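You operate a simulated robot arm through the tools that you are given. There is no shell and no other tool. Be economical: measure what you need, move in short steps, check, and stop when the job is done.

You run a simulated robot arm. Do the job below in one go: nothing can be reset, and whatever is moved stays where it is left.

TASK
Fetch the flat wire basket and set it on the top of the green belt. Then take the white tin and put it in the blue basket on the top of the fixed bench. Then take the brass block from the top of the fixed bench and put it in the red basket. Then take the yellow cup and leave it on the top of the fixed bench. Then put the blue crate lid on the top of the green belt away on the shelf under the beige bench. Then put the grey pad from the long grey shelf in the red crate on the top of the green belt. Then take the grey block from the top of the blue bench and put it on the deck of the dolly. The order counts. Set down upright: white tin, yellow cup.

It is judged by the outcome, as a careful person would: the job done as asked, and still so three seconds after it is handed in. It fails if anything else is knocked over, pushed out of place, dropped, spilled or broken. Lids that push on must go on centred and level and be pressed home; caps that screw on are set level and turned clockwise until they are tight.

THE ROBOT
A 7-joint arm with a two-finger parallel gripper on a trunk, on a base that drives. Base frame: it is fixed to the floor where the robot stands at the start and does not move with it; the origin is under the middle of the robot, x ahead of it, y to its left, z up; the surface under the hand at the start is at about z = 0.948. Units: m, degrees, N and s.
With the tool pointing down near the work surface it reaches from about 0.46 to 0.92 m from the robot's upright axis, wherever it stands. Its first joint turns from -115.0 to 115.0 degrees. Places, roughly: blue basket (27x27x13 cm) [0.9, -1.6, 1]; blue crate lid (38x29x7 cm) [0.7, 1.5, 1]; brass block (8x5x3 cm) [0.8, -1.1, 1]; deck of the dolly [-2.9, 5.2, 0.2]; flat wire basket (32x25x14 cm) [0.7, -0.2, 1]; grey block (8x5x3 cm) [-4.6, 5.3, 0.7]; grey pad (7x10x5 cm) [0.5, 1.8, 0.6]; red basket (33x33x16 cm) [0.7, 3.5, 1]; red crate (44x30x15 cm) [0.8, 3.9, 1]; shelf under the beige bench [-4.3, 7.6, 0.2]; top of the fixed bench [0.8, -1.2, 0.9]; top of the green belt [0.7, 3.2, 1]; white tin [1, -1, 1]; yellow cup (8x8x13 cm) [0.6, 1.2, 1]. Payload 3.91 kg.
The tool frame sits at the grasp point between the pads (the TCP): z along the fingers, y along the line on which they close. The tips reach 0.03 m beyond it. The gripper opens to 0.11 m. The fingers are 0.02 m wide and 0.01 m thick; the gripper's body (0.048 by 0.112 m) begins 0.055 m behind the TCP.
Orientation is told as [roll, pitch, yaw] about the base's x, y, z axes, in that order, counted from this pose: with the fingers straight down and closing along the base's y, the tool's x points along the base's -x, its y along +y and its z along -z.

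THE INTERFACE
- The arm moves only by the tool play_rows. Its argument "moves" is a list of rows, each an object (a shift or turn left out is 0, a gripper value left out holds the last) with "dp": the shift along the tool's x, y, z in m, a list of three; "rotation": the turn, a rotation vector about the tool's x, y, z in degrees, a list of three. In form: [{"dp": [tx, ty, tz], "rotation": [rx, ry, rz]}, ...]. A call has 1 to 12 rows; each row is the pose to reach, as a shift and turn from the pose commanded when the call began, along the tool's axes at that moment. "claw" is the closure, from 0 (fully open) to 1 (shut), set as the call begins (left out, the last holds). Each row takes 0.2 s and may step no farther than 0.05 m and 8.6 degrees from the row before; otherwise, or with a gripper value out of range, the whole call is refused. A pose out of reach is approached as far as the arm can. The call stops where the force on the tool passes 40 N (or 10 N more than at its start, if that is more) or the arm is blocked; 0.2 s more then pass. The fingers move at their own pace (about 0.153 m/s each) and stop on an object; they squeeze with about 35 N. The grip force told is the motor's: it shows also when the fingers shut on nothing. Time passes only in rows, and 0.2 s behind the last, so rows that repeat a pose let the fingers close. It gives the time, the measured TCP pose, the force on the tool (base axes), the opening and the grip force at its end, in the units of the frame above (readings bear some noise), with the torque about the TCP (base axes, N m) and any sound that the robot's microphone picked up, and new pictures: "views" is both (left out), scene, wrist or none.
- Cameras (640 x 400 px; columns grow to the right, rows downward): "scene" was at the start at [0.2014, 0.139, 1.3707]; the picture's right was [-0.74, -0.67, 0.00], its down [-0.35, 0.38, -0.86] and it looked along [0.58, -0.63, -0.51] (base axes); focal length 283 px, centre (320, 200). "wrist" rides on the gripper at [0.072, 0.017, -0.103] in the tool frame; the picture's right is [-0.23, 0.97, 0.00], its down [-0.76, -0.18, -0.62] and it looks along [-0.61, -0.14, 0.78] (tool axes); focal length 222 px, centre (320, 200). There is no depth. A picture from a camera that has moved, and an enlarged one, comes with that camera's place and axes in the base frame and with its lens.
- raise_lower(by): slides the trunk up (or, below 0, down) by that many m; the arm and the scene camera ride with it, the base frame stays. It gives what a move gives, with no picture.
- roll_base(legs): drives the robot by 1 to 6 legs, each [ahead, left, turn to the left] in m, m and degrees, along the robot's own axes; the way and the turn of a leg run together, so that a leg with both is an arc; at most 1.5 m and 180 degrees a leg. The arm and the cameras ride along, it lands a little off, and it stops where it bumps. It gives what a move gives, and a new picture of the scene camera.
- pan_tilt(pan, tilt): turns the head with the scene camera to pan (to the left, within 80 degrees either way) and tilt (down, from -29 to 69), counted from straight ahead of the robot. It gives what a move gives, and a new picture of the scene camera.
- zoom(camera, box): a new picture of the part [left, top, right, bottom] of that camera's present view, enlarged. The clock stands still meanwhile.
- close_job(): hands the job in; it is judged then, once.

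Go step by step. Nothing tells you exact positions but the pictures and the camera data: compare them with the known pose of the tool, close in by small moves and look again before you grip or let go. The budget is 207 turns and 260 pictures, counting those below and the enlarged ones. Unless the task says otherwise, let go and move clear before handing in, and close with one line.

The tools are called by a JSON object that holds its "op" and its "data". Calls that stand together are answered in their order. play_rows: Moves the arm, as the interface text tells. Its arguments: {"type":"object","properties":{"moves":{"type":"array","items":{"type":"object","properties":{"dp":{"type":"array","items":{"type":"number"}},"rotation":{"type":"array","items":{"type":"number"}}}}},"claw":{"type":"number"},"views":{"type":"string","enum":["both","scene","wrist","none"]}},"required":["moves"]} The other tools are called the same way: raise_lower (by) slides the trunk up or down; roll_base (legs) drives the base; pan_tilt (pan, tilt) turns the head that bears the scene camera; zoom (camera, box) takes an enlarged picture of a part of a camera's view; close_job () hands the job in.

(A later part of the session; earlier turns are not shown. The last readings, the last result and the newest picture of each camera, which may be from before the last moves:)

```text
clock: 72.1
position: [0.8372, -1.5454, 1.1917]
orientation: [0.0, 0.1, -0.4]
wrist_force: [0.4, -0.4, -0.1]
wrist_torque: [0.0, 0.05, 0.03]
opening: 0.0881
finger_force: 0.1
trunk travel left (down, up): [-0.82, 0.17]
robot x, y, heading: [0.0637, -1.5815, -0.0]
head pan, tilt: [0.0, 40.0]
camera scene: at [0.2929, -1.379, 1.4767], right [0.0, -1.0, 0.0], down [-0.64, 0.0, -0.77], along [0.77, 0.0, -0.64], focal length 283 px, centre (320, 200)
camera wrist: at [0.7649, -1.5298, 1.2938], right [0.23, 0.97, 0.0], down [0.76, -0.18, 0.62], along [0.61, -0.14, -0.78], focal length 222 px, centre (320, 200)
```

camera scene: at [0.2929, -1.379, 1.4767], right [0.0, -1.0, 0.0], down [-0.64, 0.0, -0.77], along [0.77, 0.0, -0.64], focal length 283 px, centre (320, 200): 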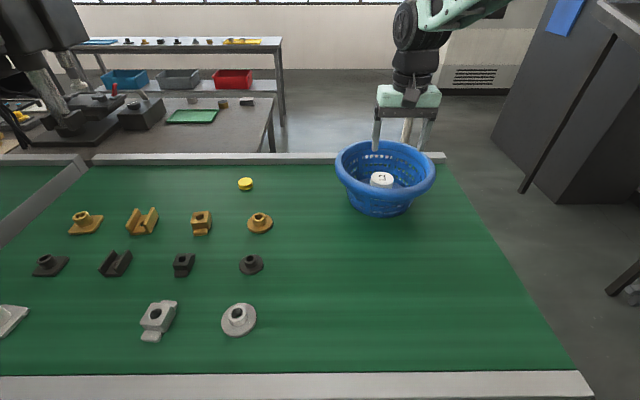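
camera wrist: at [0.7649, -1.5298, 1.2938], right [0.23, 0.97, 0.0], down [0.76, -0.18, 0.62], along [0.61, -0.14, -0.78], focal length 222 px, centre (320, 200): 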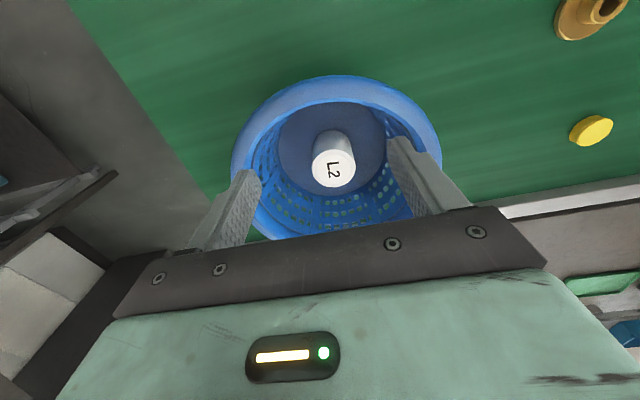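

The tin stands in the blue basket. Next the brass block at about (0.82, −1.07): drive left 0.5 m.

{"op": "roll_base", "data": {"legs": [[0, 0.48, 0]]}}

{"op": "play_rows", "data": {"moves": [{"dp": [0.04, 0, 0]}, {"dp": [0.08, 0, 0.02]}], "claw": 0, "views": "wrist"}}

```text
clock: 74.9
position: [0.8364, -1.069, 1.1917]
orientation: [0.0, 0.0, -0.3]
wrist_force: [1.2, -0.5, 0.4]
wrist_torque: [0.01, 0.01, 0.05]
opening: 0.0882
finger_force: 0.1
trunk travel left (down, up): [-0.82, 0.17]
robot x, y, heading: [0.0644, -1.1055, 0.2]
head pan, tilt: [0.0, 40.0]
camera scene: at [0.291, -0.9017, 1.4768], right [0.0, -1.0, 0.0], down [-0.64, 0.0, -0.77], along [0.77, 0.0, -0.64], focal length 283 px, centre (320, 200)
```

scene: 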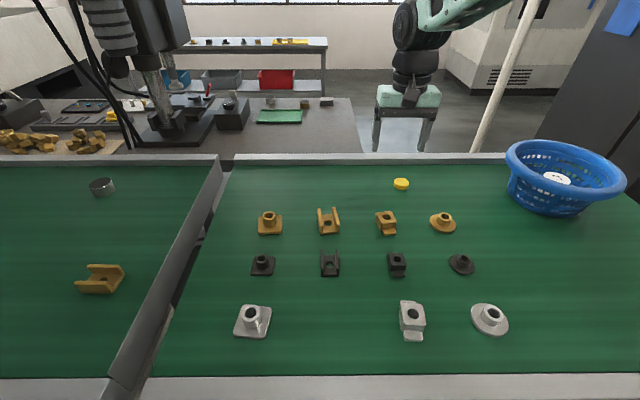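

```text
clock: 75.5
position: [0.7565, -1.0681, 1.172]
orientation: [0.1, 0.0, -0.3]
wrist_force: [0.0, 0.8, 0.7]
wrist_torque: [0.0, 0.03, -0.01]
opening: 0.1101
finger_force: 0.2
trunk travel left (down, up): [-0.82, 0.17]
robot x, y, heading: [0.0672, -1.1077, 0.2]
head pan, tilt: [0.0, 40.0]
camera wrist: at [0.6841, -1.052, 1.2744], right [0.23, 0.97, 0.0], down [0.76, -0.18, 0.62], along [0.61, -0.14, -0.78], focal length 222 px, centre (320, 200)
```

wrist: 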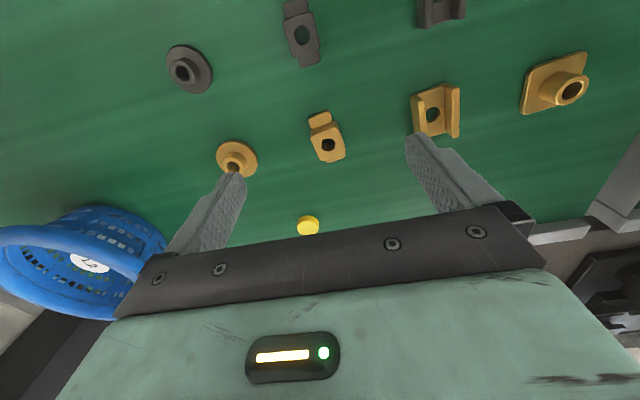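

{"op": "zoom", "data": {"camera": "wrist", "box": [270, 95, 382, 165]}}

{"op": "zoom", "data": {"camera": "scene", "box": [360, 195, 416, 245]}}

```text
5.71 times, centred on (326, 130) of wrist
camera zoom: at [0.6841, -1.052, 1.2744], right [0.23, 0.97, 0.0], down [0.76, -0.18, 0.62], along [0.61, -0.14, -0.78], focal length 1269 px, centre (286, 600)
```

zoom: 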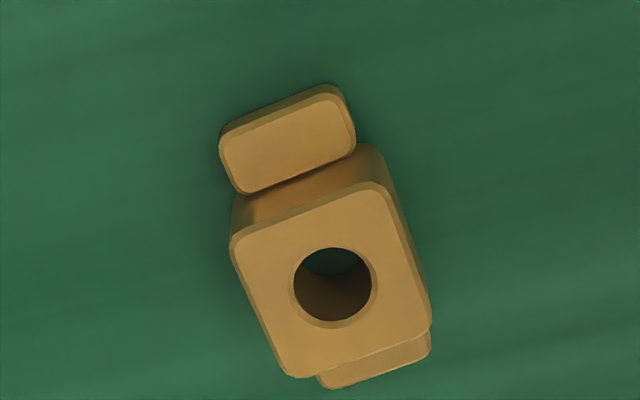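

```text
8.00 times, centred on (388, 220) of scene
camera zoom: at [0.2914, -0.9017, 1.4768], right [0.0, -1.0, 0.0], down [-0.64, 0.0, -0.77], along [0.77, 0.0, -0.64], focal length 2265 px, centre (-224, 40)
```

zoom: 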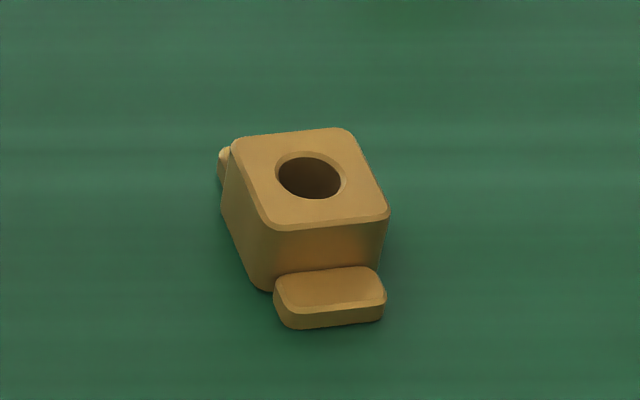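

The block's centre is (0.821, −1.072), turned about 8°. I'll align and descend to just above it, then check.

{"op": "play_rows", "data": {"moves": [{"dp": [-0.032, -0.002, 0.03], "rotation": [0, 0, -4]}, {"dp": [-0.065, -0.004, 0.06], "rotation": [0, 0, -8]}, {"dp": [-0.065, -0.004, 0.1], "rotation": [0, 0, -8]}, {"dp": [-0.065, -0.004, 0.13], "rotation": [0, 0, -8]}], "views": "wrist"}}

```text
clock: 76.5
position: [0.8207, -1.0734, 1.0412]
orientation: [0.0, 0.0, 7.8]
wrist_force: [0.5, -0.5, 0.4]
wrist_torque: [0.01, -0.01, -0.02]
opening: 0.1098
finger_force: 0.2
trunk travel left (down, up): [-0.82, 0.17]
robot x, y, heading: [0.0632, -1.1076, -0.1]
head pan, tilt: [0.0, 40.0]
camera wrist: at [0.747, -1.0664, 1.1434], right [0.09, 1.0, 0.0], down [0.78, -0.07, 0.62], along [0.62, -0.06, -0.78], focal length 222 px, centre (320, 200)
```

wrist: 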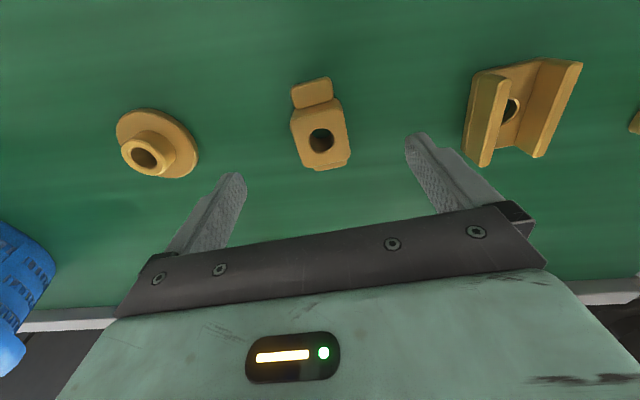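

{"op": "play_rows", "data": {"moves": [{"dp": [0.001, 0, 0.03]}, {"dp": [0.001, 0, 0.05]}, {"dp": [0.001, 0, 0.058]}], "views": "none"}}

{"op": "play_rows", "data": {"moves": [{"dp": [0, 0, 0]}, {"dp": [0, 0, 0]}, {"dp": [0, 0, 0]}, {"dp": [0, 0, -0.02]}, {"dp": [0, 0, -0.06]}, {"dp": [0, 0, -0.11]}, {"dp": [0, 0, -0.16]}, {"dp": [0, 0, -0.21]}], "claw": 1, "views": "both"}}

```text
clock: 77.3
position: [0.8194, -1.0727, 0.9837]
orientation: [0.0, 0.1, 7.7]
wrist_force: [0.6, -0.2, 0.1]
wrist_torque: [0.01, 0.0, 0.03]
opening: 0.1101
finger_force: 0.1
trunk travel left (down, up): [-0.82, 0.17]
robot x, y, heading: [0.0668, -1.1064, -0.1]
head pan, tilt: [0.0, 40.0]
```

```text
clock: 79.1
position: [0.8191, -1.0743, 1.1927]
orientation: [0.1, 0.1, 7.6]
wrist_force: [-0.4, 0.6, -4.7]
wrist_torque: [-0.03, 0.02, -0.02]
opening: 0.0417
finger_force: 35.1
trunk travel left (down, up): [-0.82, 0.17]
robot x, y, heading: [0.0636, -1.1094, 0.2]
head pan, tilt: [0.0, 40.0]
camera scene: at [0.2916, -0.9016, 1.4767], right [0.0, -1.0, 0.0], down [-0.64, 0.0, -0.77], along [0.77, 0.0, -0.64], focal length 283 px, centre (320, 200)
camera wrist: at [0.7468, -1.0678, 1.2965], right [0.09, 1.0, 0.0], down [0.78, -0.07, 0.62], along [0.62, -0.06, -0.78], focal length 222 px, centre (320, 200)
```

scene: 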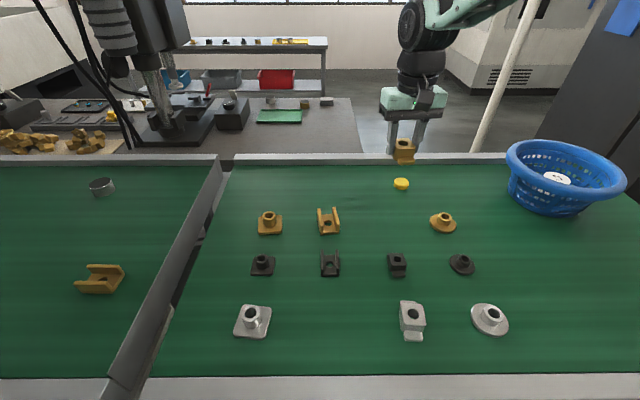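
wrist: 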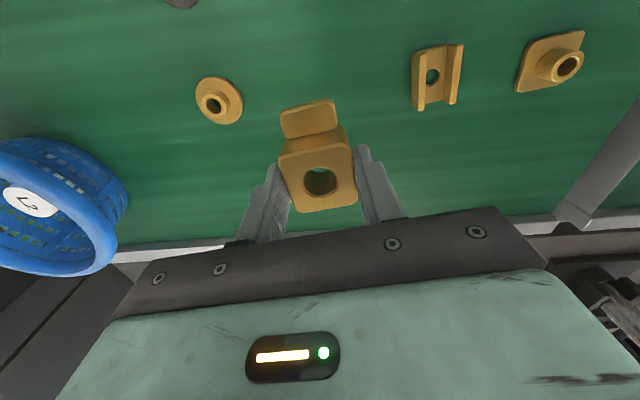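

The brass block is held. I retract, back off, and drive left to the red basket.

{"op": "play_rows", "data": {"moves": [{"dp": [0.04, 0, -0.02]}, {"dp": [0.08, 0, -0.04]}, {"dp": [0.12, 0, -0.06]}, {"dp": [0.16, 0, -0.08]}, {"dp": [0.2, 0, -0.1]}], "views": "none"}}

{"op": "roll_base", "data": {"legs": [[-0.22, 0, 0], [0, 1.5, 0], [0, 1.5, 0], [0, 1.3, 0]]}}

```text
clock: 80.3
position: [0.6207, -1.1001, 1.2925]
orientation: [0.0, 0.1, 7.6]
wrist_force: [0.6, -1.1, -5.0]
wrist_torque: [0.03, 0.02, 0.01]
opening: 0.0419
finger_force: 34.9
trunk travel left (down, up): [-0.82, 0.17]
robot x, y, heading: [0.0652, -1.108, 0.2]
head pan, tilt: [0.0, 40.0]
```

```text
clock: 102.2
position: [0.412, 3.1905, 1.293]
orientation: [-0.1, 0.0, 7.0]
wrist_force: [0.5, 0.5, -5.2]
wrist_torque: [0.0, 0.02, -0.03]
opening: 0.0417
finger_force: 35.1
trunk travel left (down, up): [-0.82, 0.17]
robot x, y, heading: [-0.1439, 3.194, -0.7]
head pan, tilt: [0.0, 40.0]
camera scene: at [0.0831, 3.3939, 1.4768], right [-0.01, -1.0, 0.0], down [-0.64, 0.01, -0.77], along [0.77, -0.01, -0.64], focal length 283 px, centre (320, 200)
```

scene: 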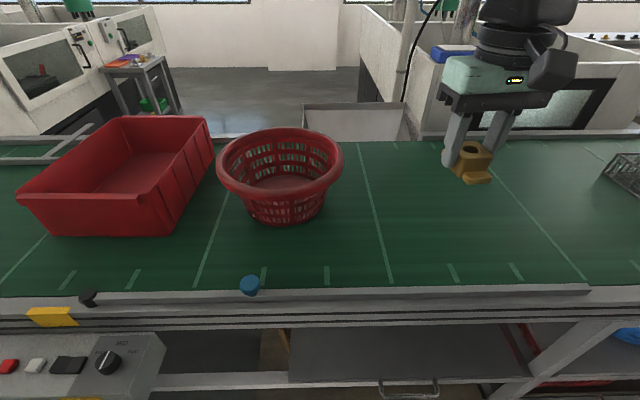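

Red basket centre ≈ (0.70, 3.484). I shift left a little and bring the block over it.

{"op": "roll_base", "data": {"legs": [[0, 0.15, 0.7]]}}

{"op": "play_rows", "data": {"moves": [{"dp": [-0.04, 0.017, 0]}, {"dp": [-0.08, 0.034, 0]}, {"dp": [-0.12, 0.05, 0]}, {"dp": [-0.16, 0.065, 0]}, {"dp": [-0.2, 0.08, 0.0]}, {"dp": [-0.24, 0.093, 0.0]}, {"dp": [-0.28, 0.103, 0.0]}, {"dp": [-0.302, 0.108, 0.01]}], "views": "both"}}

```text
clock: 103.5
position: [0.4123, 3.3473, 1.2939]
orientation: [0.1, 0.1, 7.8]
wrist_force: [0.3, 0.5, -4.6]
wrist_torque: [0.01, 0.05, -0.04]
opening: 0.0418
finger_force: 35.4
trunk travel left (down, up): [-0.82, 0.17]
robot x, y, heading: [-0.1469, 3.3418, 0.3]
head pan, tilt: [0.0, 40.0]
camera scene: at [0.081, 3.546, 1.4768], right [0.0, -1.0, 0.0], down [-0.64, 0.0, -0.77], along [0.77, 0.0, -0.64], focal length 283 px, centre (320, 200)
```

scene: 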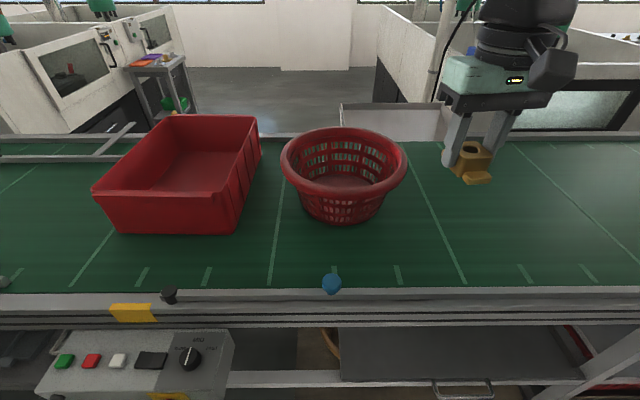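

```text
clock: 105.3
position: [0.6952, 3.4966, 1.2825]
orientation: [-0.1, 0.2, 7.9]
wrist_force: [0.0, -0.1, -3.7]
wrist_torque: [0.02, -0.02, 0.01]
opening: 0.0418
finger_force: 35.1
trunk travel left (down, up): [-0.82, 0.17]
robot x, y, heading: [-0.1441, 3.3391, 0.0]
head pan, tilt: [0.0, 40.0]
camera scene: at [0.0808, 3.546, 1.4768], right [0.0, -1.0, 0.0], down [-0.64, 0.0, -0.77], along [0.77, 0.0, -0.64], focal length 283 px, centre (320, 200)
camera wrist: at [0.6219, 3.5025, 1.3859], right [0.09, 1.0, 0.0], down [0.78, -0.07, 0.62], along [0.62, -0.06, -0.78], focal length 222 px, centre (320, 200)
```

scene: 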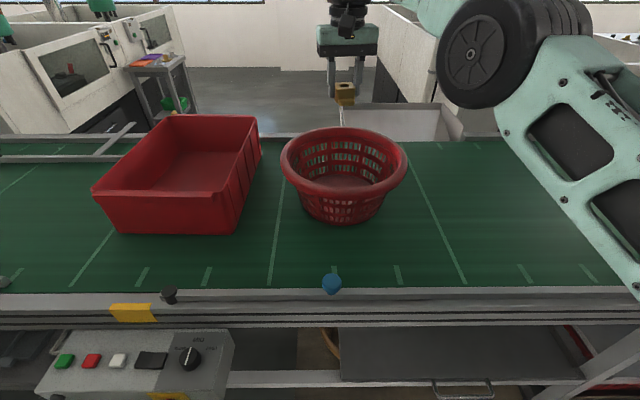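
wrist: 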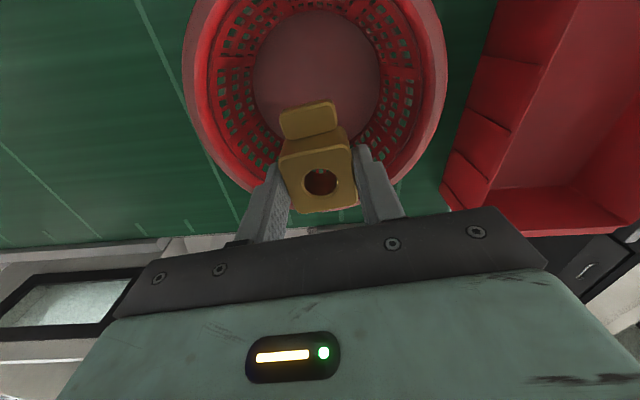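

Aligned over the basket floor. Lowering.

{"op": "play_rows", "data": {"moves": [{"dp": [0, -0.006, 0.05]}, {"dp": [0, -0.006, 0.1]}, {"dp": [0, -0.006, 0.15]}, {"dp": [0, -0.006, 0.2]}, {"dp": [0, -0.006, 0.25]}, {"dp": [0, -0.006, 0.27]}, {"dp": [0, -0.006, 0.278]}], "views": "wrist"}}

```text
refused: row 1 steps farther than a row can; nothing moved
```

{"op": "play_rows", "data": {"moves": [{"dp": [0, -0.006, 0.045]}, {"dp": [0, -0.006, 0.09]}, {"dp": [0, -0.006, 0.135]}, {"dp": [0, -0.006, 0.18]}, {"dp": [0, -0.006, 0.225]}, {"dp": [0, -0.006, 0.262]}, {"dp": [0, -0.006, 0.275]}], "views": "wrist"}}

```text
clock: 107.0
position: [0.6965, 3.4898, 1.0066]
orientation: [0.0, 0.0, 7.6]
wrist_force: [-0.5, 0.8, -4.0]
wrist_torque: [-0.01, 0.0, -0.03]
opening: 0.0418
finger_force: 35.3
trunk travel left (down, up): [-0.82, 0.17]
robot x, y, heading: [-0.1415, 3.3367, 0.2]
head pan, tilt: [0.0, 40.0]
camera wrist: at [0.6234, 3.4956, 1.1108], right [0.09, 1.0, 0.0], down [0.78, -0.07, 0.62], along [0.62, -0.06, -0.78], focal length 222 px, centre (320, 200)
```

wrist: 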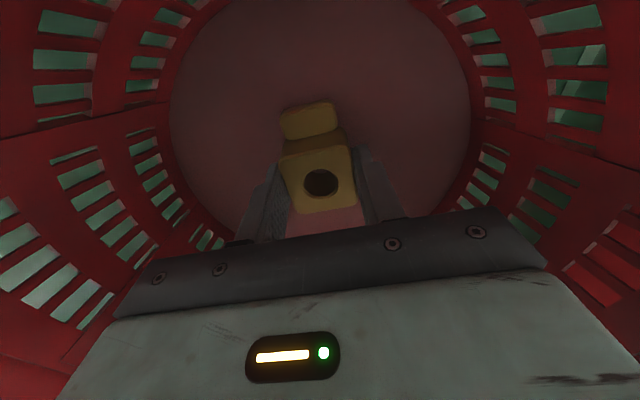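

{"op": "play_rows", "data": {"moves": [{"dp": [0, 0, 0.004]}, {"dp": [0, 0, 0.008]}, {"dp": [0, 0, 0.011]}, {"dp": [0, 0, 0.014]}], "views": "none"}}

```text
clock: 108.0
position: [0.6962, 3.4896, 0.9951]
orientation: [0.0, 0.0, 7.8]
wrist_force: [0.0, 0.9, -4.1]
wrist_torque: [-0.03, -0.01, 0.04]
opening: 0.0419
finger_force: 34.8
trunk travel left (down, up): [-0.82, 0.17]
robot x, y, heading: [-0.1436, 3.3377, 0.3]
head pan, tilt: [0.0, 40.0]
```

{"op": "play_rows", "data": {"moves": [{"dp": [0, 0, 0.002]}, {"dp": [0, 0, 0.004]}, {"dp": [0, 0, 0.006]}, {"dp": [0, 0, 0.008]}], "views": "none"}}

```text
clock: 109.0
position: [0.6993, 3.4901, 0.9931]
orientation: [0.3, -0.5, 7.6]
wrist_force: [-0.5, -1.5, 13.8]
wrist_torque: [-0.24, 0.61, -0.04]
opening: 0.0418
finger_force: 35.4
trunk travel left (down, up): [-0.82, 0.17]
robot x, y, heading: [-0.1426, 3.3428, 0.1]
head pan, tilt: [0.0, 40.0]
stopped in row 4: the force on the tool passed its limit at 42 N (the readings are from after the stop); the commanded pose is now the measured one
```

Contact with the basket floor. Release and rise.

{"op": "play_rows", "data": {"moves": [{"dp": [0, 0, -0.001]}, {"dp": [0, 0, -0.001]}], "claw": 0.3, "views": "none"}}

{"op": "play_rows", "data": {"moves": [{"dp": [0, 0, -0.03]}, {"dp": [0, 0, -0.08]}, {"dp": [0, 0, -0.13]}, {"dp": [0, 0, -0.18]}, {"dp": [0, 0, -0.23]}, {"dp": [0, 0, -0.28]}], "views": "both"}}

```text
clock: 109.6
position: [0.6983, 3.49, 0.9914]
orientation: [0.1, -0.3, 7.7]
wrist_force: [-0.7, 0.1, -0.8]
wrist_torque: [-0.02, 0.03, -0.02]
opening: 0.0771
finger_force: 0.0
trunk travel left (down, up): [-0.82, 0.17]
robot x, y, heading: [-0.1418, 3.3378, 0.5]
head pan, tilt: [0.0, 40.0]
```

```text
clock: 111.0
position: [0.6986, 3.49, 1.271]
orientation: [0.2, -0.2, 7.8]
wrist_force: [0.6, -0.5, 0.8]
wrist_torque: [-0.01, -0.03, 0.05]
opening: 0.0769
finger_force: 0.1
trunk travel left (down, up): [-0.82, 0.17]
robot x, y, heading: [-0.1473, 3.3414, 0.1]
head pan, tilt: [0.0, 40.0]
camera scene: at [0.081, 3.5461, 1.4768], right [0.0, -1.0, 0.0], down [-0.64, 0.0, -0.77], along [0.77, 0.0, -0.64], focal length 283 px, centre (320, 200)
camera wrist: at [0.6236, 3.4955, 1.3727], right [0.09, 1.0, 0.0], down [0.78, -0.07, 0.63], along [0.62, -0.06, -0.78], focal length 222 px, centre (320, 200)
```

scene: 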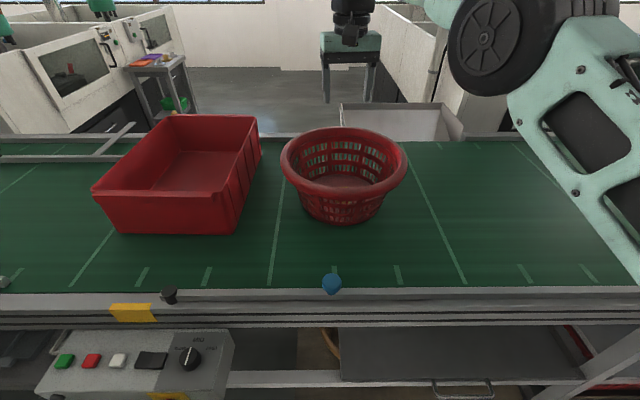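
wrist: 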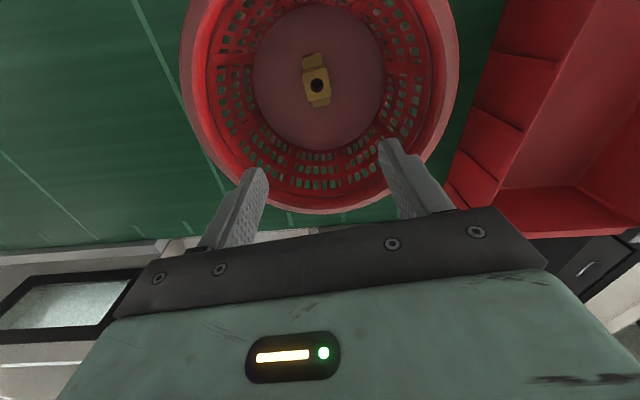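

The brass block lies in the red basket. Next the yellow cup: retract and drive right to y≈1.3.

{"op": "play_rows", "data": {"moves": [{"dp": [0.05, 0, 0], "rotation": [0, 0, 4]}, {"dp": [0.1, 0, 0], "rotation": [0, 0, 7.8]}, {"dp": [0.15, 0, 0], "rotation": [0, 0, 7.8]}, {"dp": [0.2, 0, 0], "rotation": [0, 0, 7.8]}, {"dp": [0.25, 0, 0], "rotation": [0, 0, 7.8]}], "claw": 0, "views": "none"}}

{"op": "roll_base", "data": {"legs": [[0, -1.5, 0], [0, -0.65, 0]]}}

```text
clock: 112.2
position: [0.449, 3.4554, 1.2694]
orientation: [0.2, -0.4, -0.1]
wrist_force: [1.1, 0.8, -0.8]
wrist_torque: [-0.01, 0.03, 0.0]
opening: 0.1099
finger_force: 0.0
trunk travel left (down, up): [-0.82, 0.17]
robot x, y, heading: [-0.1435, 3.3404, 0.1]
head pan, tilt: [0.0, 40.0]
```

```text
clock: 122.9
position: [0.4438, 1.2875, 1.2684]
orientation: [0.3, -0.3, -0.7]
wrist_force: [-0.2, 0.5, 0.2]
wrist_torque: [-0.01, 0.03, 0.04]
opening: 0.11
finger_force: 0.0
trunk travel left (down, up): [-0.82, 0.17]
robot x, y, heading: [-0.1543, 1.1784, -0.5]
head pan, tilt: [0.0, 40.0]
camera scene: at [0.0758, 1.3819, 1.4768], right [-0.01, -1.0, 0.0], down [-0.64, 0.01, -0.77], along [0.77, -0.01, -0.64], focal length 283 px, centre (320, 200)
```

scene: 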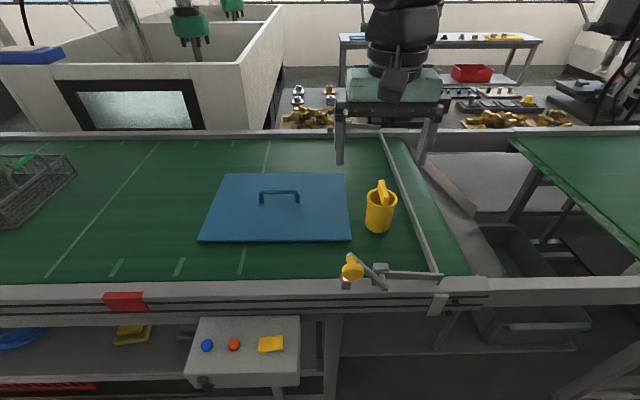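

{"op": "zoom", "data": {"camera": "scene", "box": [330, 165, 430, 245]}}

{"op": "zoom", "data": {"camera": "scene", "box": [190, 160, 390, 300]}}

{"op": "zoom", "data": {"camera": "wrist", "box": [0, 0, 640, 400]}}

```text
5.00 times, centred on (380, 205) of scene
camera zoom: at [0.0758, 1.3819, 1.4768], right [-0.01, -1.0, 0.0], down [-0.64, 0.01, -0.77], along [0.77, -0.01, -0.64], focal length 1416 px, centre (20, 175)
```

zoom: 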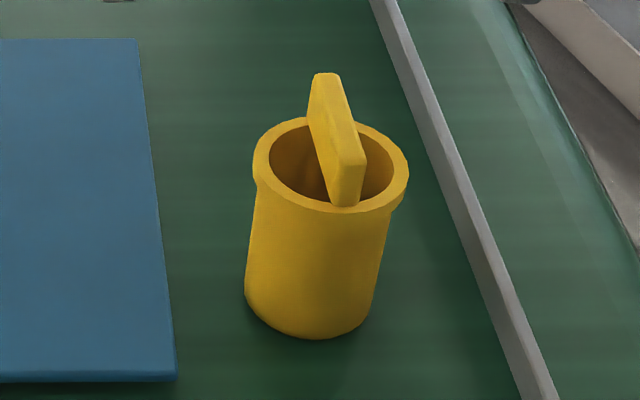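

```text
2.86 times, centred on (290, 230) of scene
camera zoom: at [0.0758, 1.3819, 1.4768], right [-0.01, -1.0, 0.0], down [-0.64, 0.01, -0.77], along [0.77, -0.01, -0.64], focal length 809 px, centre (406, 114)
```

zoom: 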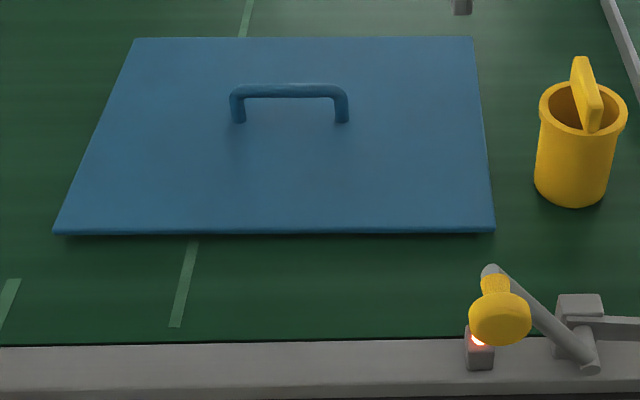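

```text
1.00 times, centred on (320, 200) of wrist (not enlarged: the box is as wide or as high as the picture)
camera zoom: at [0.3716, 1.3041, 1.3714], right [0.24, 0.97, 0.0], down [0.76, -0.19, 0.63], along [0.61, -0.15, -0.78], focal length 222 px, centre (320, 200)
```

zoom: 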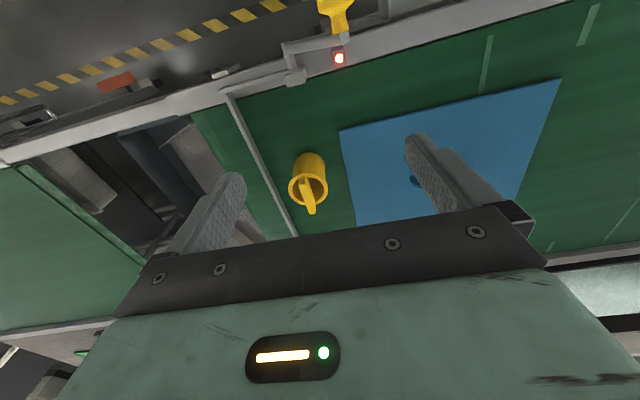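

The cup carries an upright fin across its mouth (along x), about (0.597, 1.228), fin top near z≈1.08. I'll come over it with a narrow opening and check.

{"op": "play_rows", "data": {"moves": [{"dp": [-0.04, -0.015, 0.01], "rotation": [0, 0, -0.7]}, {"dp": [-0.08, -0.03, 0.04]}, {"dp": [-0.12, -0.045, 0.07]}, {"dp": [-0.153, -0.06, 0.1]}, {"dp": [-0.153, -0.06, 0.12]}], "claw": 0.6, "views": "both"}}

```text
refused: row 2 steps farther than a row can; nothing moved
```

{"op": "play_rows", "data": {"moves": [{"dp": [-0.035, -0.015, 0.01]}, {"dp": [-0.07, -0.03, 0.035]}, {"dp": [-0.1, -0.04, 0.065]}, {"dp": [-0.13, -0.05, 0.095]}, {"dp": [-0.153, -0.06, 0.12]}], "claw": 0.6, "views": "both"}}

```text
clock: 124.1
position: [0.5956, 1.2265, 1.1501]
orientation: [0.2, -0.4, -0.8]
wrist_force: [-0.1, -0.5, 0.0]
wrist_torque: [0.02, -0.03, 0.02]
opening: 0.0442
finger_force: 0.0
trunk travel left (down, up): [-0.82, 0.17]
robot x, y, heading: [-0.1522, 1.1809, -0.8]
head pan, tilt: [0.0, 40.0]
camera scene: at [0.0754, 1.3819, 1.4769], right [-0.01, -1.0, 0.0], down [-0.64, 0.01, -0.77], along [0.77, -0.01, -0.64], focal length 283 px, centre (320, 200)
camera wrist: at [0.5239, 1.2422, 1.253], right [0.24, 0.97, 0.0], down [0.76, -0.19, 0.63], along [0.61, -0.15, -0.78], focal length 222 px, centre (320, 200)
```

scene: 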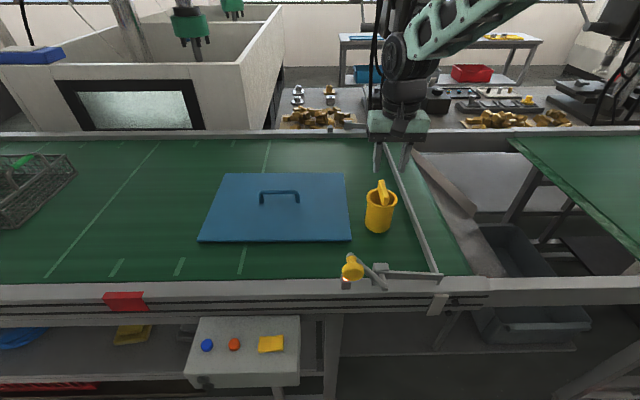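
wrist: 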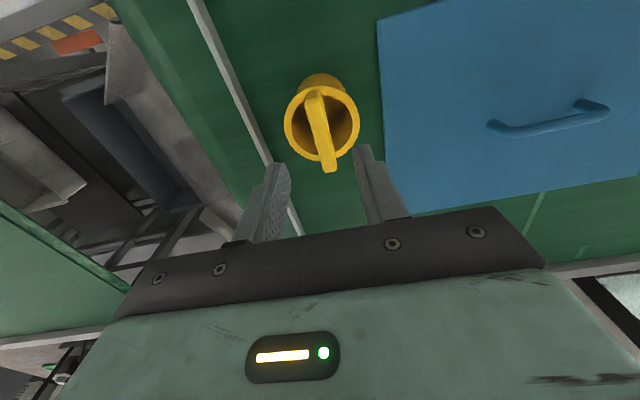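

Aligned with the fin. Descend to grip it.

{"op": "play_rows", "data": {"moves": [{"dp": [0, 0, 0.03]}, {"dp": [0, 0, 0.055]}, {"dp": [0, 0, 0.07]}], "views": "wrist"}}

{"op": "zoom", "data": {"camera": "scene", "box": [340, 120, 440, 240]}}

```text
clock: 124.9
position: [0.5962, 1.2256, 1.0804]
orientation: [0.2, -0.4, -0.8]
wrist_force: [-0.1, -0.5, -0.3]
wrist_torque: [0.02, 0.02, 0.03]
opening: 0.0442
finger_force: 0.1
trunk travel left (down, up): [-0.82, 0.17]
robot x, y, heading: [-0.1557, 1.1748, -0.7]
head pan, tilt: [0.0, 40.0]
camera wrist: at [0.5246, 1.2422, 1.182], right [0.24, 0.97, 0.0], down [0.76, -0.19, 0.63], along [0.61, -0.15, -0.78], focal length 222 px, centre (320, 200)
```

wrist: 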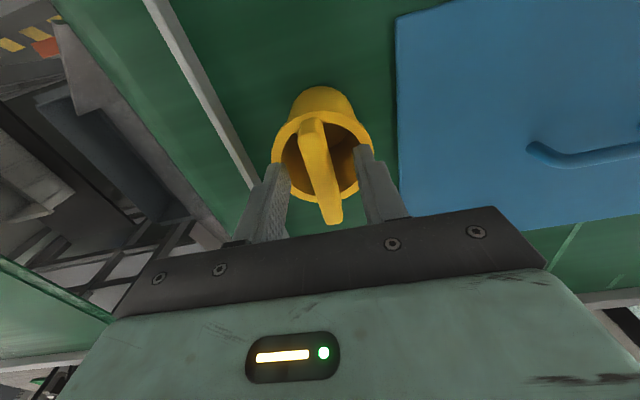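

```text
3.33 times, centred on (390, 180) of scene
camera zoom: at [0.0758, 1.3818, 1.4769], right [-0.01, -1.0, 0.0], down [-0.64, 0.01, -0.77], along [0.77, -0.01, -0.64], focal length 944 px, centre (87, 267)
```

zoom: 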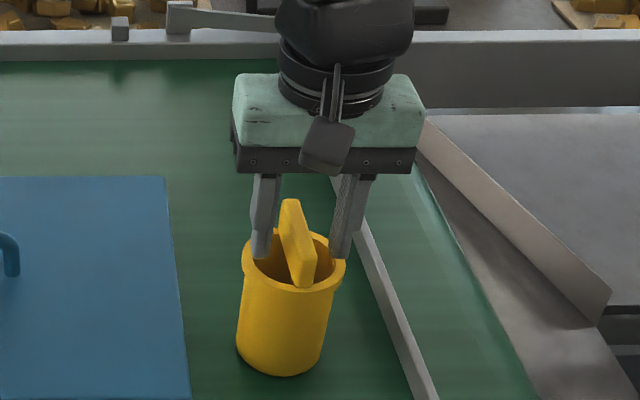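

The tips sit at the mouth on either side of the fin. Close and lift.

{"op": "play_rows", "data": {"moves": [{"dp": [0, 0, 0.002]}, {"dp": [0, 0, 0.002]}, {"dp": [0, 0, 0.002]}, {"dp": [0, 0, -0.01]}, {"dp": [0, 0, -0.04]}, {"dp": [0, 0, -0.08]}, {"dp": [0, 0, -0.13]}], "claw": 1, "views": "both"}}

```text
clock: 126.5
position: [0.5966, 1.224, 1.2091]
orientation: [0.1, -0.3, -0.9]
wrist_force: [0.3, 0.5, -1.5]
wrist_torque: [0.01, 0.03, 0.0]
opening: 0.013
finger_force: 35.0
trunk travel left (down, up): [-0.82, 0.17]
robot x, y, heading: [-0.1529, 1.1808, -0.5]
head pan, tilt: [0.0, 40.0]
camera scene: at [0.0763, 1.3819, 1.4767], right [-0.01, -1.0, 0.0], down [-0.64, 0.01, -0.77], along [0.77, -0.01, -0.64], focal length 283 px, centre (320, 200)
camera wrist: at [0.525, 1.2417, 1.3123], right [0.24, 0.97, 0.0], down [0.76, -0.19, 0.63], along [0.61, -0.15, -0.78], focal length 222 px, centre (320, 200)
```

scene: 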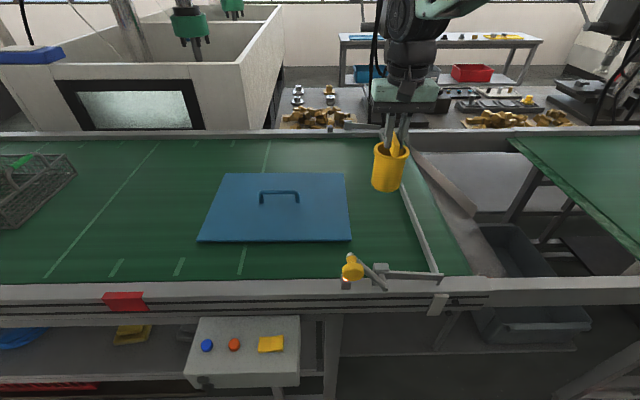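
wrist: 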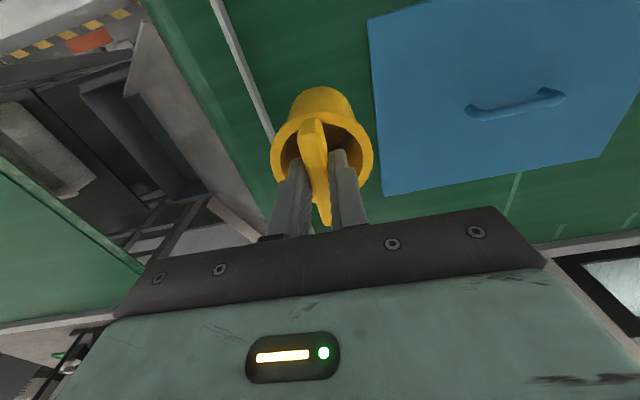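

The cup hangs straight. I raise it a bit and drive right to a clear area of the fixed bench near y≈−1.45.

{"op": "play_rows", "data": {"moves": [{"dp": [0, 0, -0.04]}, {"dp": [0, 0, -0.07]}], "views": "none"}}

{"op": "roll_base", "data": {"legs": [[0, -1.5, 0.5], [0, -1.17, 0]]}}

```text
clock: 127.1
position: [0.5975, 1.2244, 1.2811]
orientation: [0.2, -0.3, -0.8]
wrist_force: [-0.5, -0.5, -1.0]
wrist_torque: [-0.02, 0.05, 0.03]
opening: 0.0128
finger_force: 34.7
trunk travel left (down, up): [-0.82, 0.17]
robot x, y, heading: [-0.1522, 1.1781, -0.7]
head pan, tilt: [0.0, 40.0]
```

```text
clock: 140.1
position: [0.5811, -1.4325, 1.2797]
orientation: [0.2, -0.3, -0.4]
wrist_force: [0.5, 0.1, -0.6]
wrist_torque: [0.0, 0.01, 0.01]
opening: 0.013
finger_force: 34.8
trunk travel left (down, up): [-0.82, 0.17]
robot x, y, heading: [-0.1672, -1.482, -0.1]
head pan, tilt: [0.0, 40.0]
camera scene: at [0.0595, -1.2794, 1.4768], right [0.0, -1.0, 0.0], down [-0.64, 0.0, -0.77], along [0.77, 0.0, -0.64], focal length 283 px, centre (320, 200)
```

scene: 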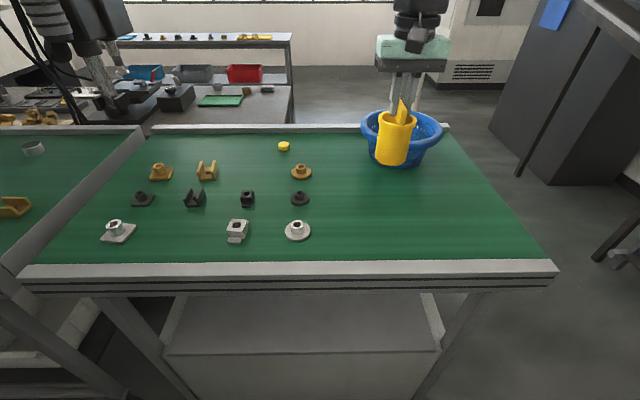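

{"op": "play_rows", "data": {"moves": [{"dp": [-0.04, 0, 0.02]}, {"dp": [-0.04, 0, 0.065]}, {"dp": [-0.04, 0, 0.11]}, {"dp": [-0.04, 0, 0.15]}, {"dp": [-0.04, 0, 0.18]}, {"dp": [-0.04, 0, 0.19]}, {"dp": [-0.04, 0, 0.194]}], "views": "scene"}}

```text
clock: 141.7
position: [0.6221, -1.4317, 1.0865]
orientation: [0.2, -0.3, -0.4]
wrist_force: [0.1, 0.1, -0.8]
wrist_torque: [0.03, 0.02, 0.02]
opening: 0.0133
finger_force: 34.9
trunk travel left (down, up): [-0.82, 0.17]
robot x, y, heading: [-0.1667, -1.489, -0.2]
head pan, tilt: [0.0, 40.0]
camera scene: at [0.0595, -1.2795, 1.4768], right [0.0, -1.0, 0.0], down [-0.64, 0.0, -0.77], along [0.77, 0.0, -0.64], focal length 283 px, centre (320, 200)
```

scene: 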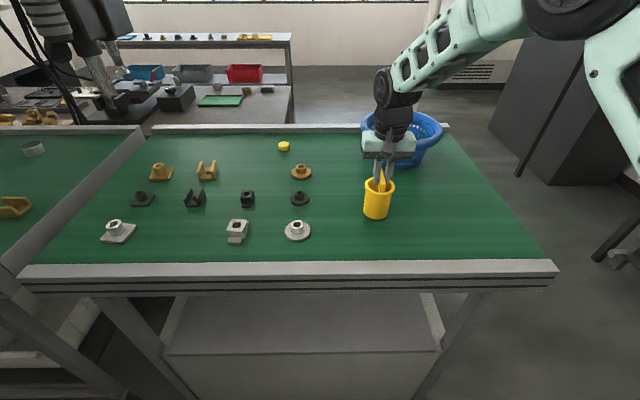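

{"op": "play_rows", "data": {"moves": [{"dp": [0, 0, 0.003]}, {"dp": [0, 0, 0.006]}, {"dp": [0, 0, 0.0085]}], "views": "none"}}

```text
clock: 142.5
position: [0.623, -1.4328, 1.0797]
orientation: [0.1, -0.3, -0.3]
wrist_force: [-1.5, 0.2, -1.3]
wrist_torque: [0.02, 0.01, -0.02]
opening: 0.0131
finger_force: 35.0
trunk travel left (down, up): [-0.82, 0.17]
robot x, y, heading: [-0.1669, -1.481, -0.4]
head pan, tilt: [0.0, 40.0]
```

{"op": "play_rows", "data": {"moves": [{"dp": [0, 0, 0.0015]}, {"dp": [0, 0, 0.003]}, {"dp": [0, 0, 0.0045]}], "views": "none"}}

```text
clock: 143.3
position: [0.6215, -1.432, 1.077]
orientation: [0.2, -0.6, -0.4]
wrist_force: [-5.8, -0.1, 26.6]
wrist_torque: [-0.12, 0.82, -0.03]
opening: 0.0131
finger_force: 34.7
trunk travel left (down, up): [-0.82, 0.17]
robot x, y, heading: [-0.1697, -1.4822, -0.4]
head pan, tilt: [0.0, 40.0]
```

Touching. Open just enough to free the fin, then rise.

{"op": "play_rows", "data": {"moves": [{"dp": [0, 0, -0.0015]}, {"dp": [0, 0, -0.0015]}], "claw": 0.72, "views": "none"}}

{"op": "play_rows", "data": {"moves": [{"dp": [0, 0, -0.02]}, {"dp": [0, 0, -0.06]}, {"dp": [0, 0, -0.11]}, {"dp": [0, 0, -0.16]}, {"dp": [0, 0, -0.2]}], "views": "scene"}}

```text
clock: 143.9
position: [0.622, -1.4332, 1.0753]
orientation: [0.0, -0.2, -0.4]
wrist_force: [0.9, -0.4, -0.2]
wrist_torque: [0.0, -0.03, 0.01]
opening: 0.0308
finger_force: 0.0
trunk travel left (down, up): [-0.82, 0.17]
robot x, y, heading: [-0.165, -1.486, -0.1]
head pan, tilt: [0.0, 40.0]
```

```text
clock: 145.1
position: [0.6212, -1.433, 1.2772]
orientation: [0.1, -0.3, -0.4]
wrist_force: [0.5, -0.3, -0.6]
wrist_torque: [-0.03, 0.02, 0.01]
opening: 0.0308
finger_force: 0.0
trunk travel left (down, up): [-0.82, 0.17]
robot x, y, heading: [-0.1631, -1.482, -0.3]
head pan, tilt: [0.0, 40.0]
camera scene: at [0.0597, -1.2794, 1.4767], right [0.0, -1.0, 0.0], down [-0.64, 0.0, -0.77], along [0.77, 0.0, -0.64], focal length 283 px, centre (320, 200)
```

scene: 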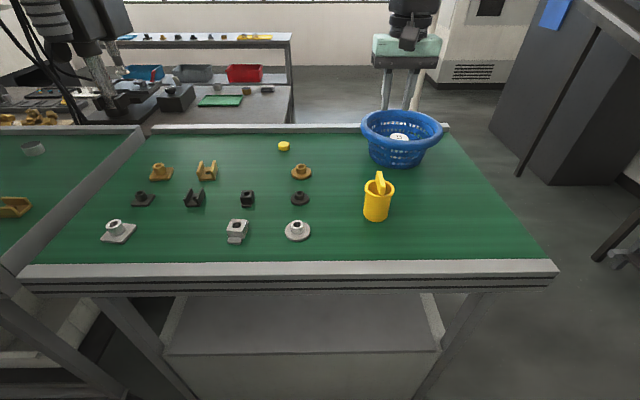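

The cup stands upright on the bench. Before picking up the lid, I'll scout the beige bench in the far corner: back off, drive to the lid, turn part way and look.

{"op": "play_rows", "data": {"moves": [{"dp": [0.05, 0, 0]}, {"dp": [0.1, 0, 0]}], "claw": 0, "views": "none"}}

{"op": "roll_base", "data": {"legs": [[-0.5, 0, 0], [0, 1.5, 0], [0, 1.35, 0], [0, 0, 60]]}}

{"op": "pan_tilt", "data": {"pan": 64, "tilt": 8}}

```text
clock: 145.7
position: [0.5218, -1.4323, 1.2745]
orientation: [0.2, -0.3, -0.4]
wrist_force: [0.6, 0.4, -0.2]
wrist_torque: [-0.07, 0.04, 0.01]
opening: 0.11
finger_force: 0.1
trunk travel left (down, up): [-0.82, 0.17]
robot x, y, heading: [-0.1627, -1.4861, -0.1]
head pan, tilt: [0.0, 40.0]
```

```text
clock: 164.6
position: [-0.3365, 1.971, 1.2748]
orientation: [0.2, -0.3, 58.6]
wrist_force: [-0.7, 0.3, -0.4]
wrist_torque: [0.0, 0.0, 0.0]
opening: 0.11
finger_force: 0.1
trunk travel left (down, up): [-0.82, 0.17]
robot x, y, heading: [-0.6451, 1.3523, 58.8]
head pan, tilt: [0.0, 40.0]
camera scene: at [-0.7056, 1.6566, 1.4768], right [0.86, -0.52, 0.0], down [-0.33, -0.55, -0.77], along [0.4, 0.66, -0.64], focal length 283 px, centre (320, 200)
```

scene: 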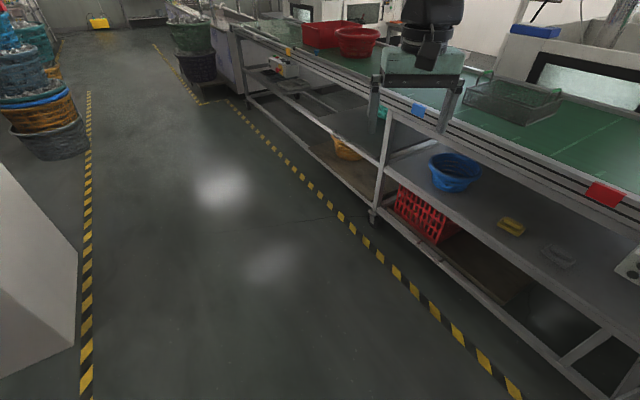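

```text
clock: 165.9
position: [-0.3367, 1.9708, 1.2756]
orientation: [0.2, -0.3, 58.7]
wrist_force: [0.1, 0.2, -0.5]
wrist_torque: [-0.01, -0.02, -0.02]
opening: 0.1096
finger_force: 0.0
trunk travel left (down, up): [-0.82, 0.17]
robot x, y, heading: [-0.6485, 1.3565, 58.9]
head pan, tilt: [64.0, 8.0]
camera scene: at [-0.7998, 1.6618, 1.5277], right [0.84, 0.54, 0.0], down [0.08, -0.12, -0.99], along [-0.54, 0.83, -0.14], focal length 283 px, centre (320, 200)
```

scene: 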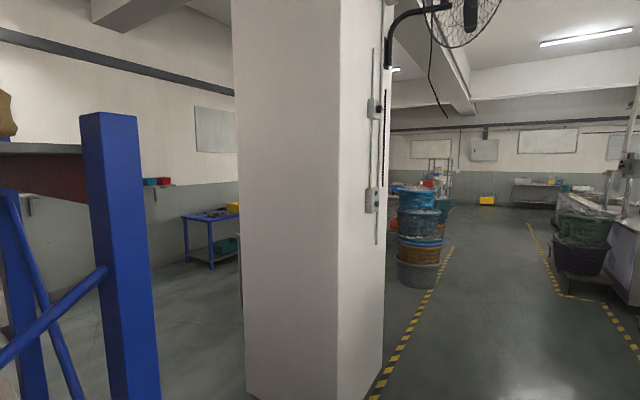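

A pillar and blue rack bound the aisle on the left. I'll drive up the aisle past the pillar and look towards the far-left area.

{"op": "roll_base", "data": {"legs": [[0, 0, 31], [1.5, 0, 0], [1.0, 0, 0]]}}

{"op": "pan_tilt", "data": {"pan": 50, "tilt": 12}}

```text
clock: 179.5
position: [-0.688, 4.5166, 1.2756]
orientation: [0.1, -0.4, 89.9]
wrist_force: [-0.8, 0.2, 0.4]
wrist_torque: [0.0, -0.01, 0.01]
opening: 0.11
finger_force: 0.0
trunk travel left (down, up): [-0.82, 0.17]
robot x, y, heading: [-0.631, 3.8339, 90.1]
head pan, tilt: [64.0, 8.0]
camera scene: at [-0.922, 4.0123, 1.5278], right [0.44, 0.9, 0.0], down [0.13, -0.06, -0.99], along [-0.89, 0.43, -0.14], focal length 283 px, centre (320, 200)
```

scene: 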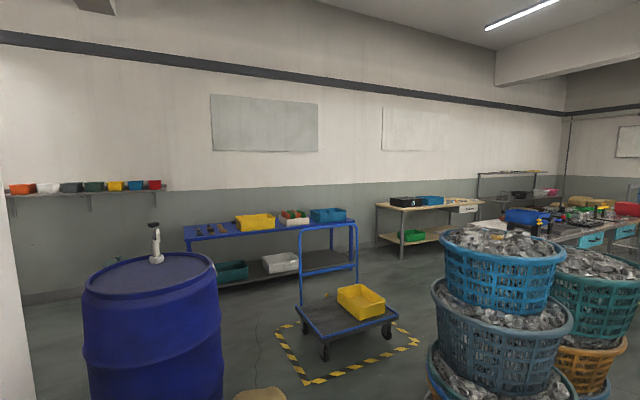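

```text
clock: 180.3
position: [-0.6894, 4.5176, 1.2756]
orientation: [0.2, -0.2, 89.9]
wrist_force: [1.4, 0.8, -0.6]
wrist_torque: [0.03, -0.01, -0.02]
opening: 0.11
finger_force: 0.0
trunk travel left (down, up): [-0.82, 0.17]
robot x, y, heading: [-0.6303, 3.831, 89.9]
head pan, tilt: [50.0, 12.0]
camera scene: at [-0.9103, 4.0317, 1.5213], right [0.64, 0.77, 0.0], down [0.16, -0.13, -0.98], along [-0.75, 0.63, -0.21], focal length 283 px, centre (320, 200)
```

scene: 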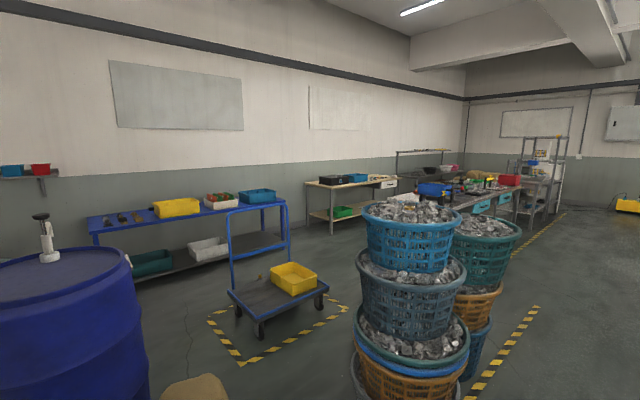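

{"op": "zoom", "data": {"camera": "scene", "box": [290, 150, 410, 245]}}

{"op": "zoom", "data": {"camera": "scene", "box": [70, 170, 350, 360]}}

```text
4.21 times, centred on (350, 198) of scene
camera zoom: at [-0.9103, 4.0317, 1.5213], right [0.64, 0.77, 0.0], down [0.16, -0.13, -0.98], along [-0.75, 0.63, -0.21], focal length 1192 px, centre (194, 210)
```

zoom: 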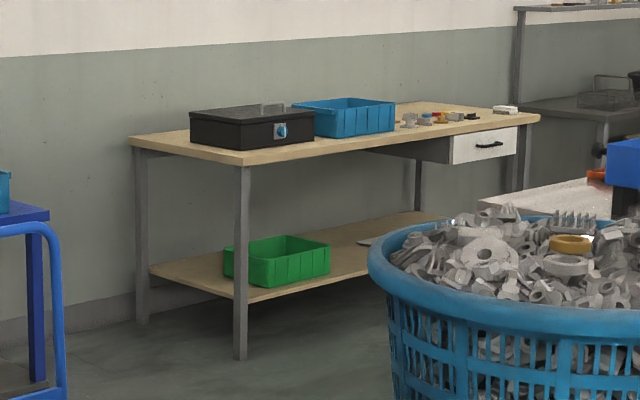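

```text
2.11 times, centred on (210, 265) of scene
camera zoom: at [-0.9103, 4.0317, 1.5213], right [0.64, 0.77, 0.0], down [0.16, -0.13, -0.98], along [-0.75, 0.63, -0.21], focal length 596 px, centre (552, 63)
```

zoom: 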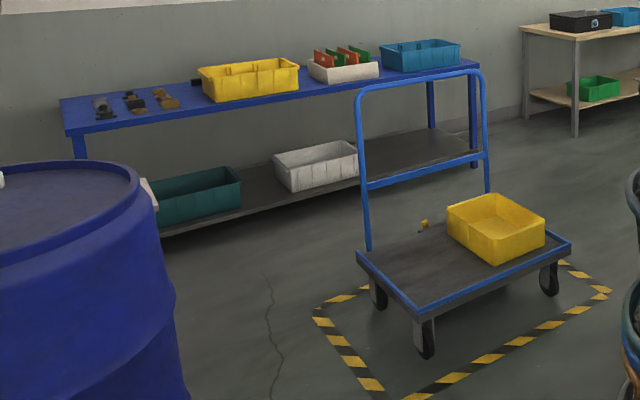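

The beige bench stands along the far wall (front edge x≈−4.17, shelf top z≈0.23, gap about 0.5 m). I check the route: barrel and basket stacks near the dolly.

{"op": "pan_tilt", "data": {"pan": 78, "tilt": 35}}

{"op": "pan_tilt", "data": {"pan": 35, "tilt": 30}}

```text
clock: 181.2
position: [-0.6878, 4.5163, 1.2758]
orientation: [0.3, -0.2, 89.9]
wrist_force: [0.9, -0.5, 0.4]
wrist_torque: [-0.02, 0.02, -0.02]
opening: 0.1099
finger_force: 0.1
trunk travel left (down, up): [-0.82, 0.17]
robot x, y, heading: [-0.6319, 3.833, 89.9]
head pan, tilt: [78.0, 35.0]
camera scene: at [-0.9249, 3.9902, 1.4845], right [0.21, 0.98, 0.0], down [0.56, -0.12, -0.82], along [-0.8, 0.17, -0.57], focal length 283 px, centre (320, 200)
```

scene: 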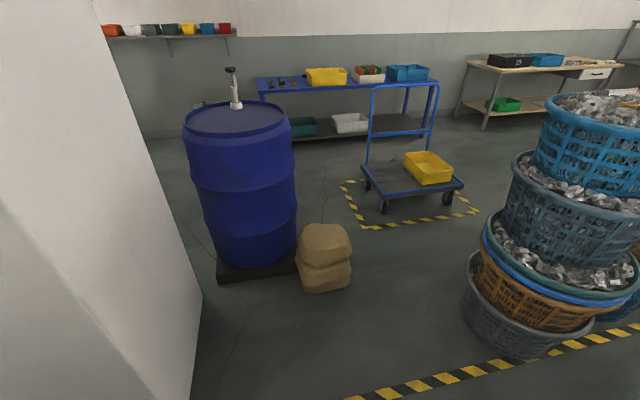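

```text
clock: 182.3
position: [-0.6864, 4.5164, 1.2754]
orientation: [0.2, -0.2, 90.0]
wrist_force: [0.7, 0.0, 0.9]
wrist_torque: [0.0, 0.03, -0.02]
opening: 0.11
finger_force: 0.1
trunk travel left (down, up): [-0.82, 0.17]
robot x, y, heading: [-0.6323, 3.8325, 89.9]
head pan, tilt: [35.0, 30.0]
camera scene: at [-0.8908, 4.0459, 1.4922], right [0.82, 0.58, 0.0], down [0.29, -0.41, -0.87], along [-0.5, 0.71, -0.5], focal length 283 px, centre (320, 200)
```

scene: 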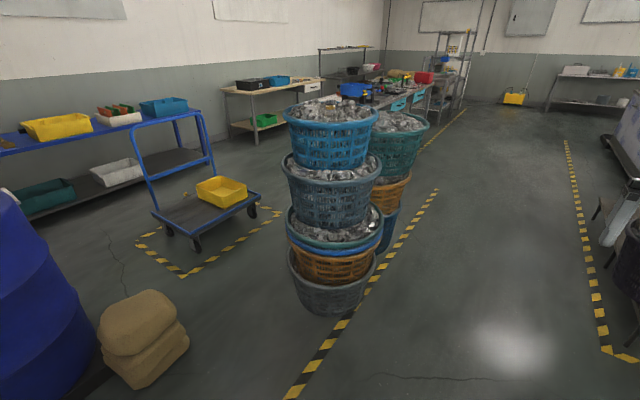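

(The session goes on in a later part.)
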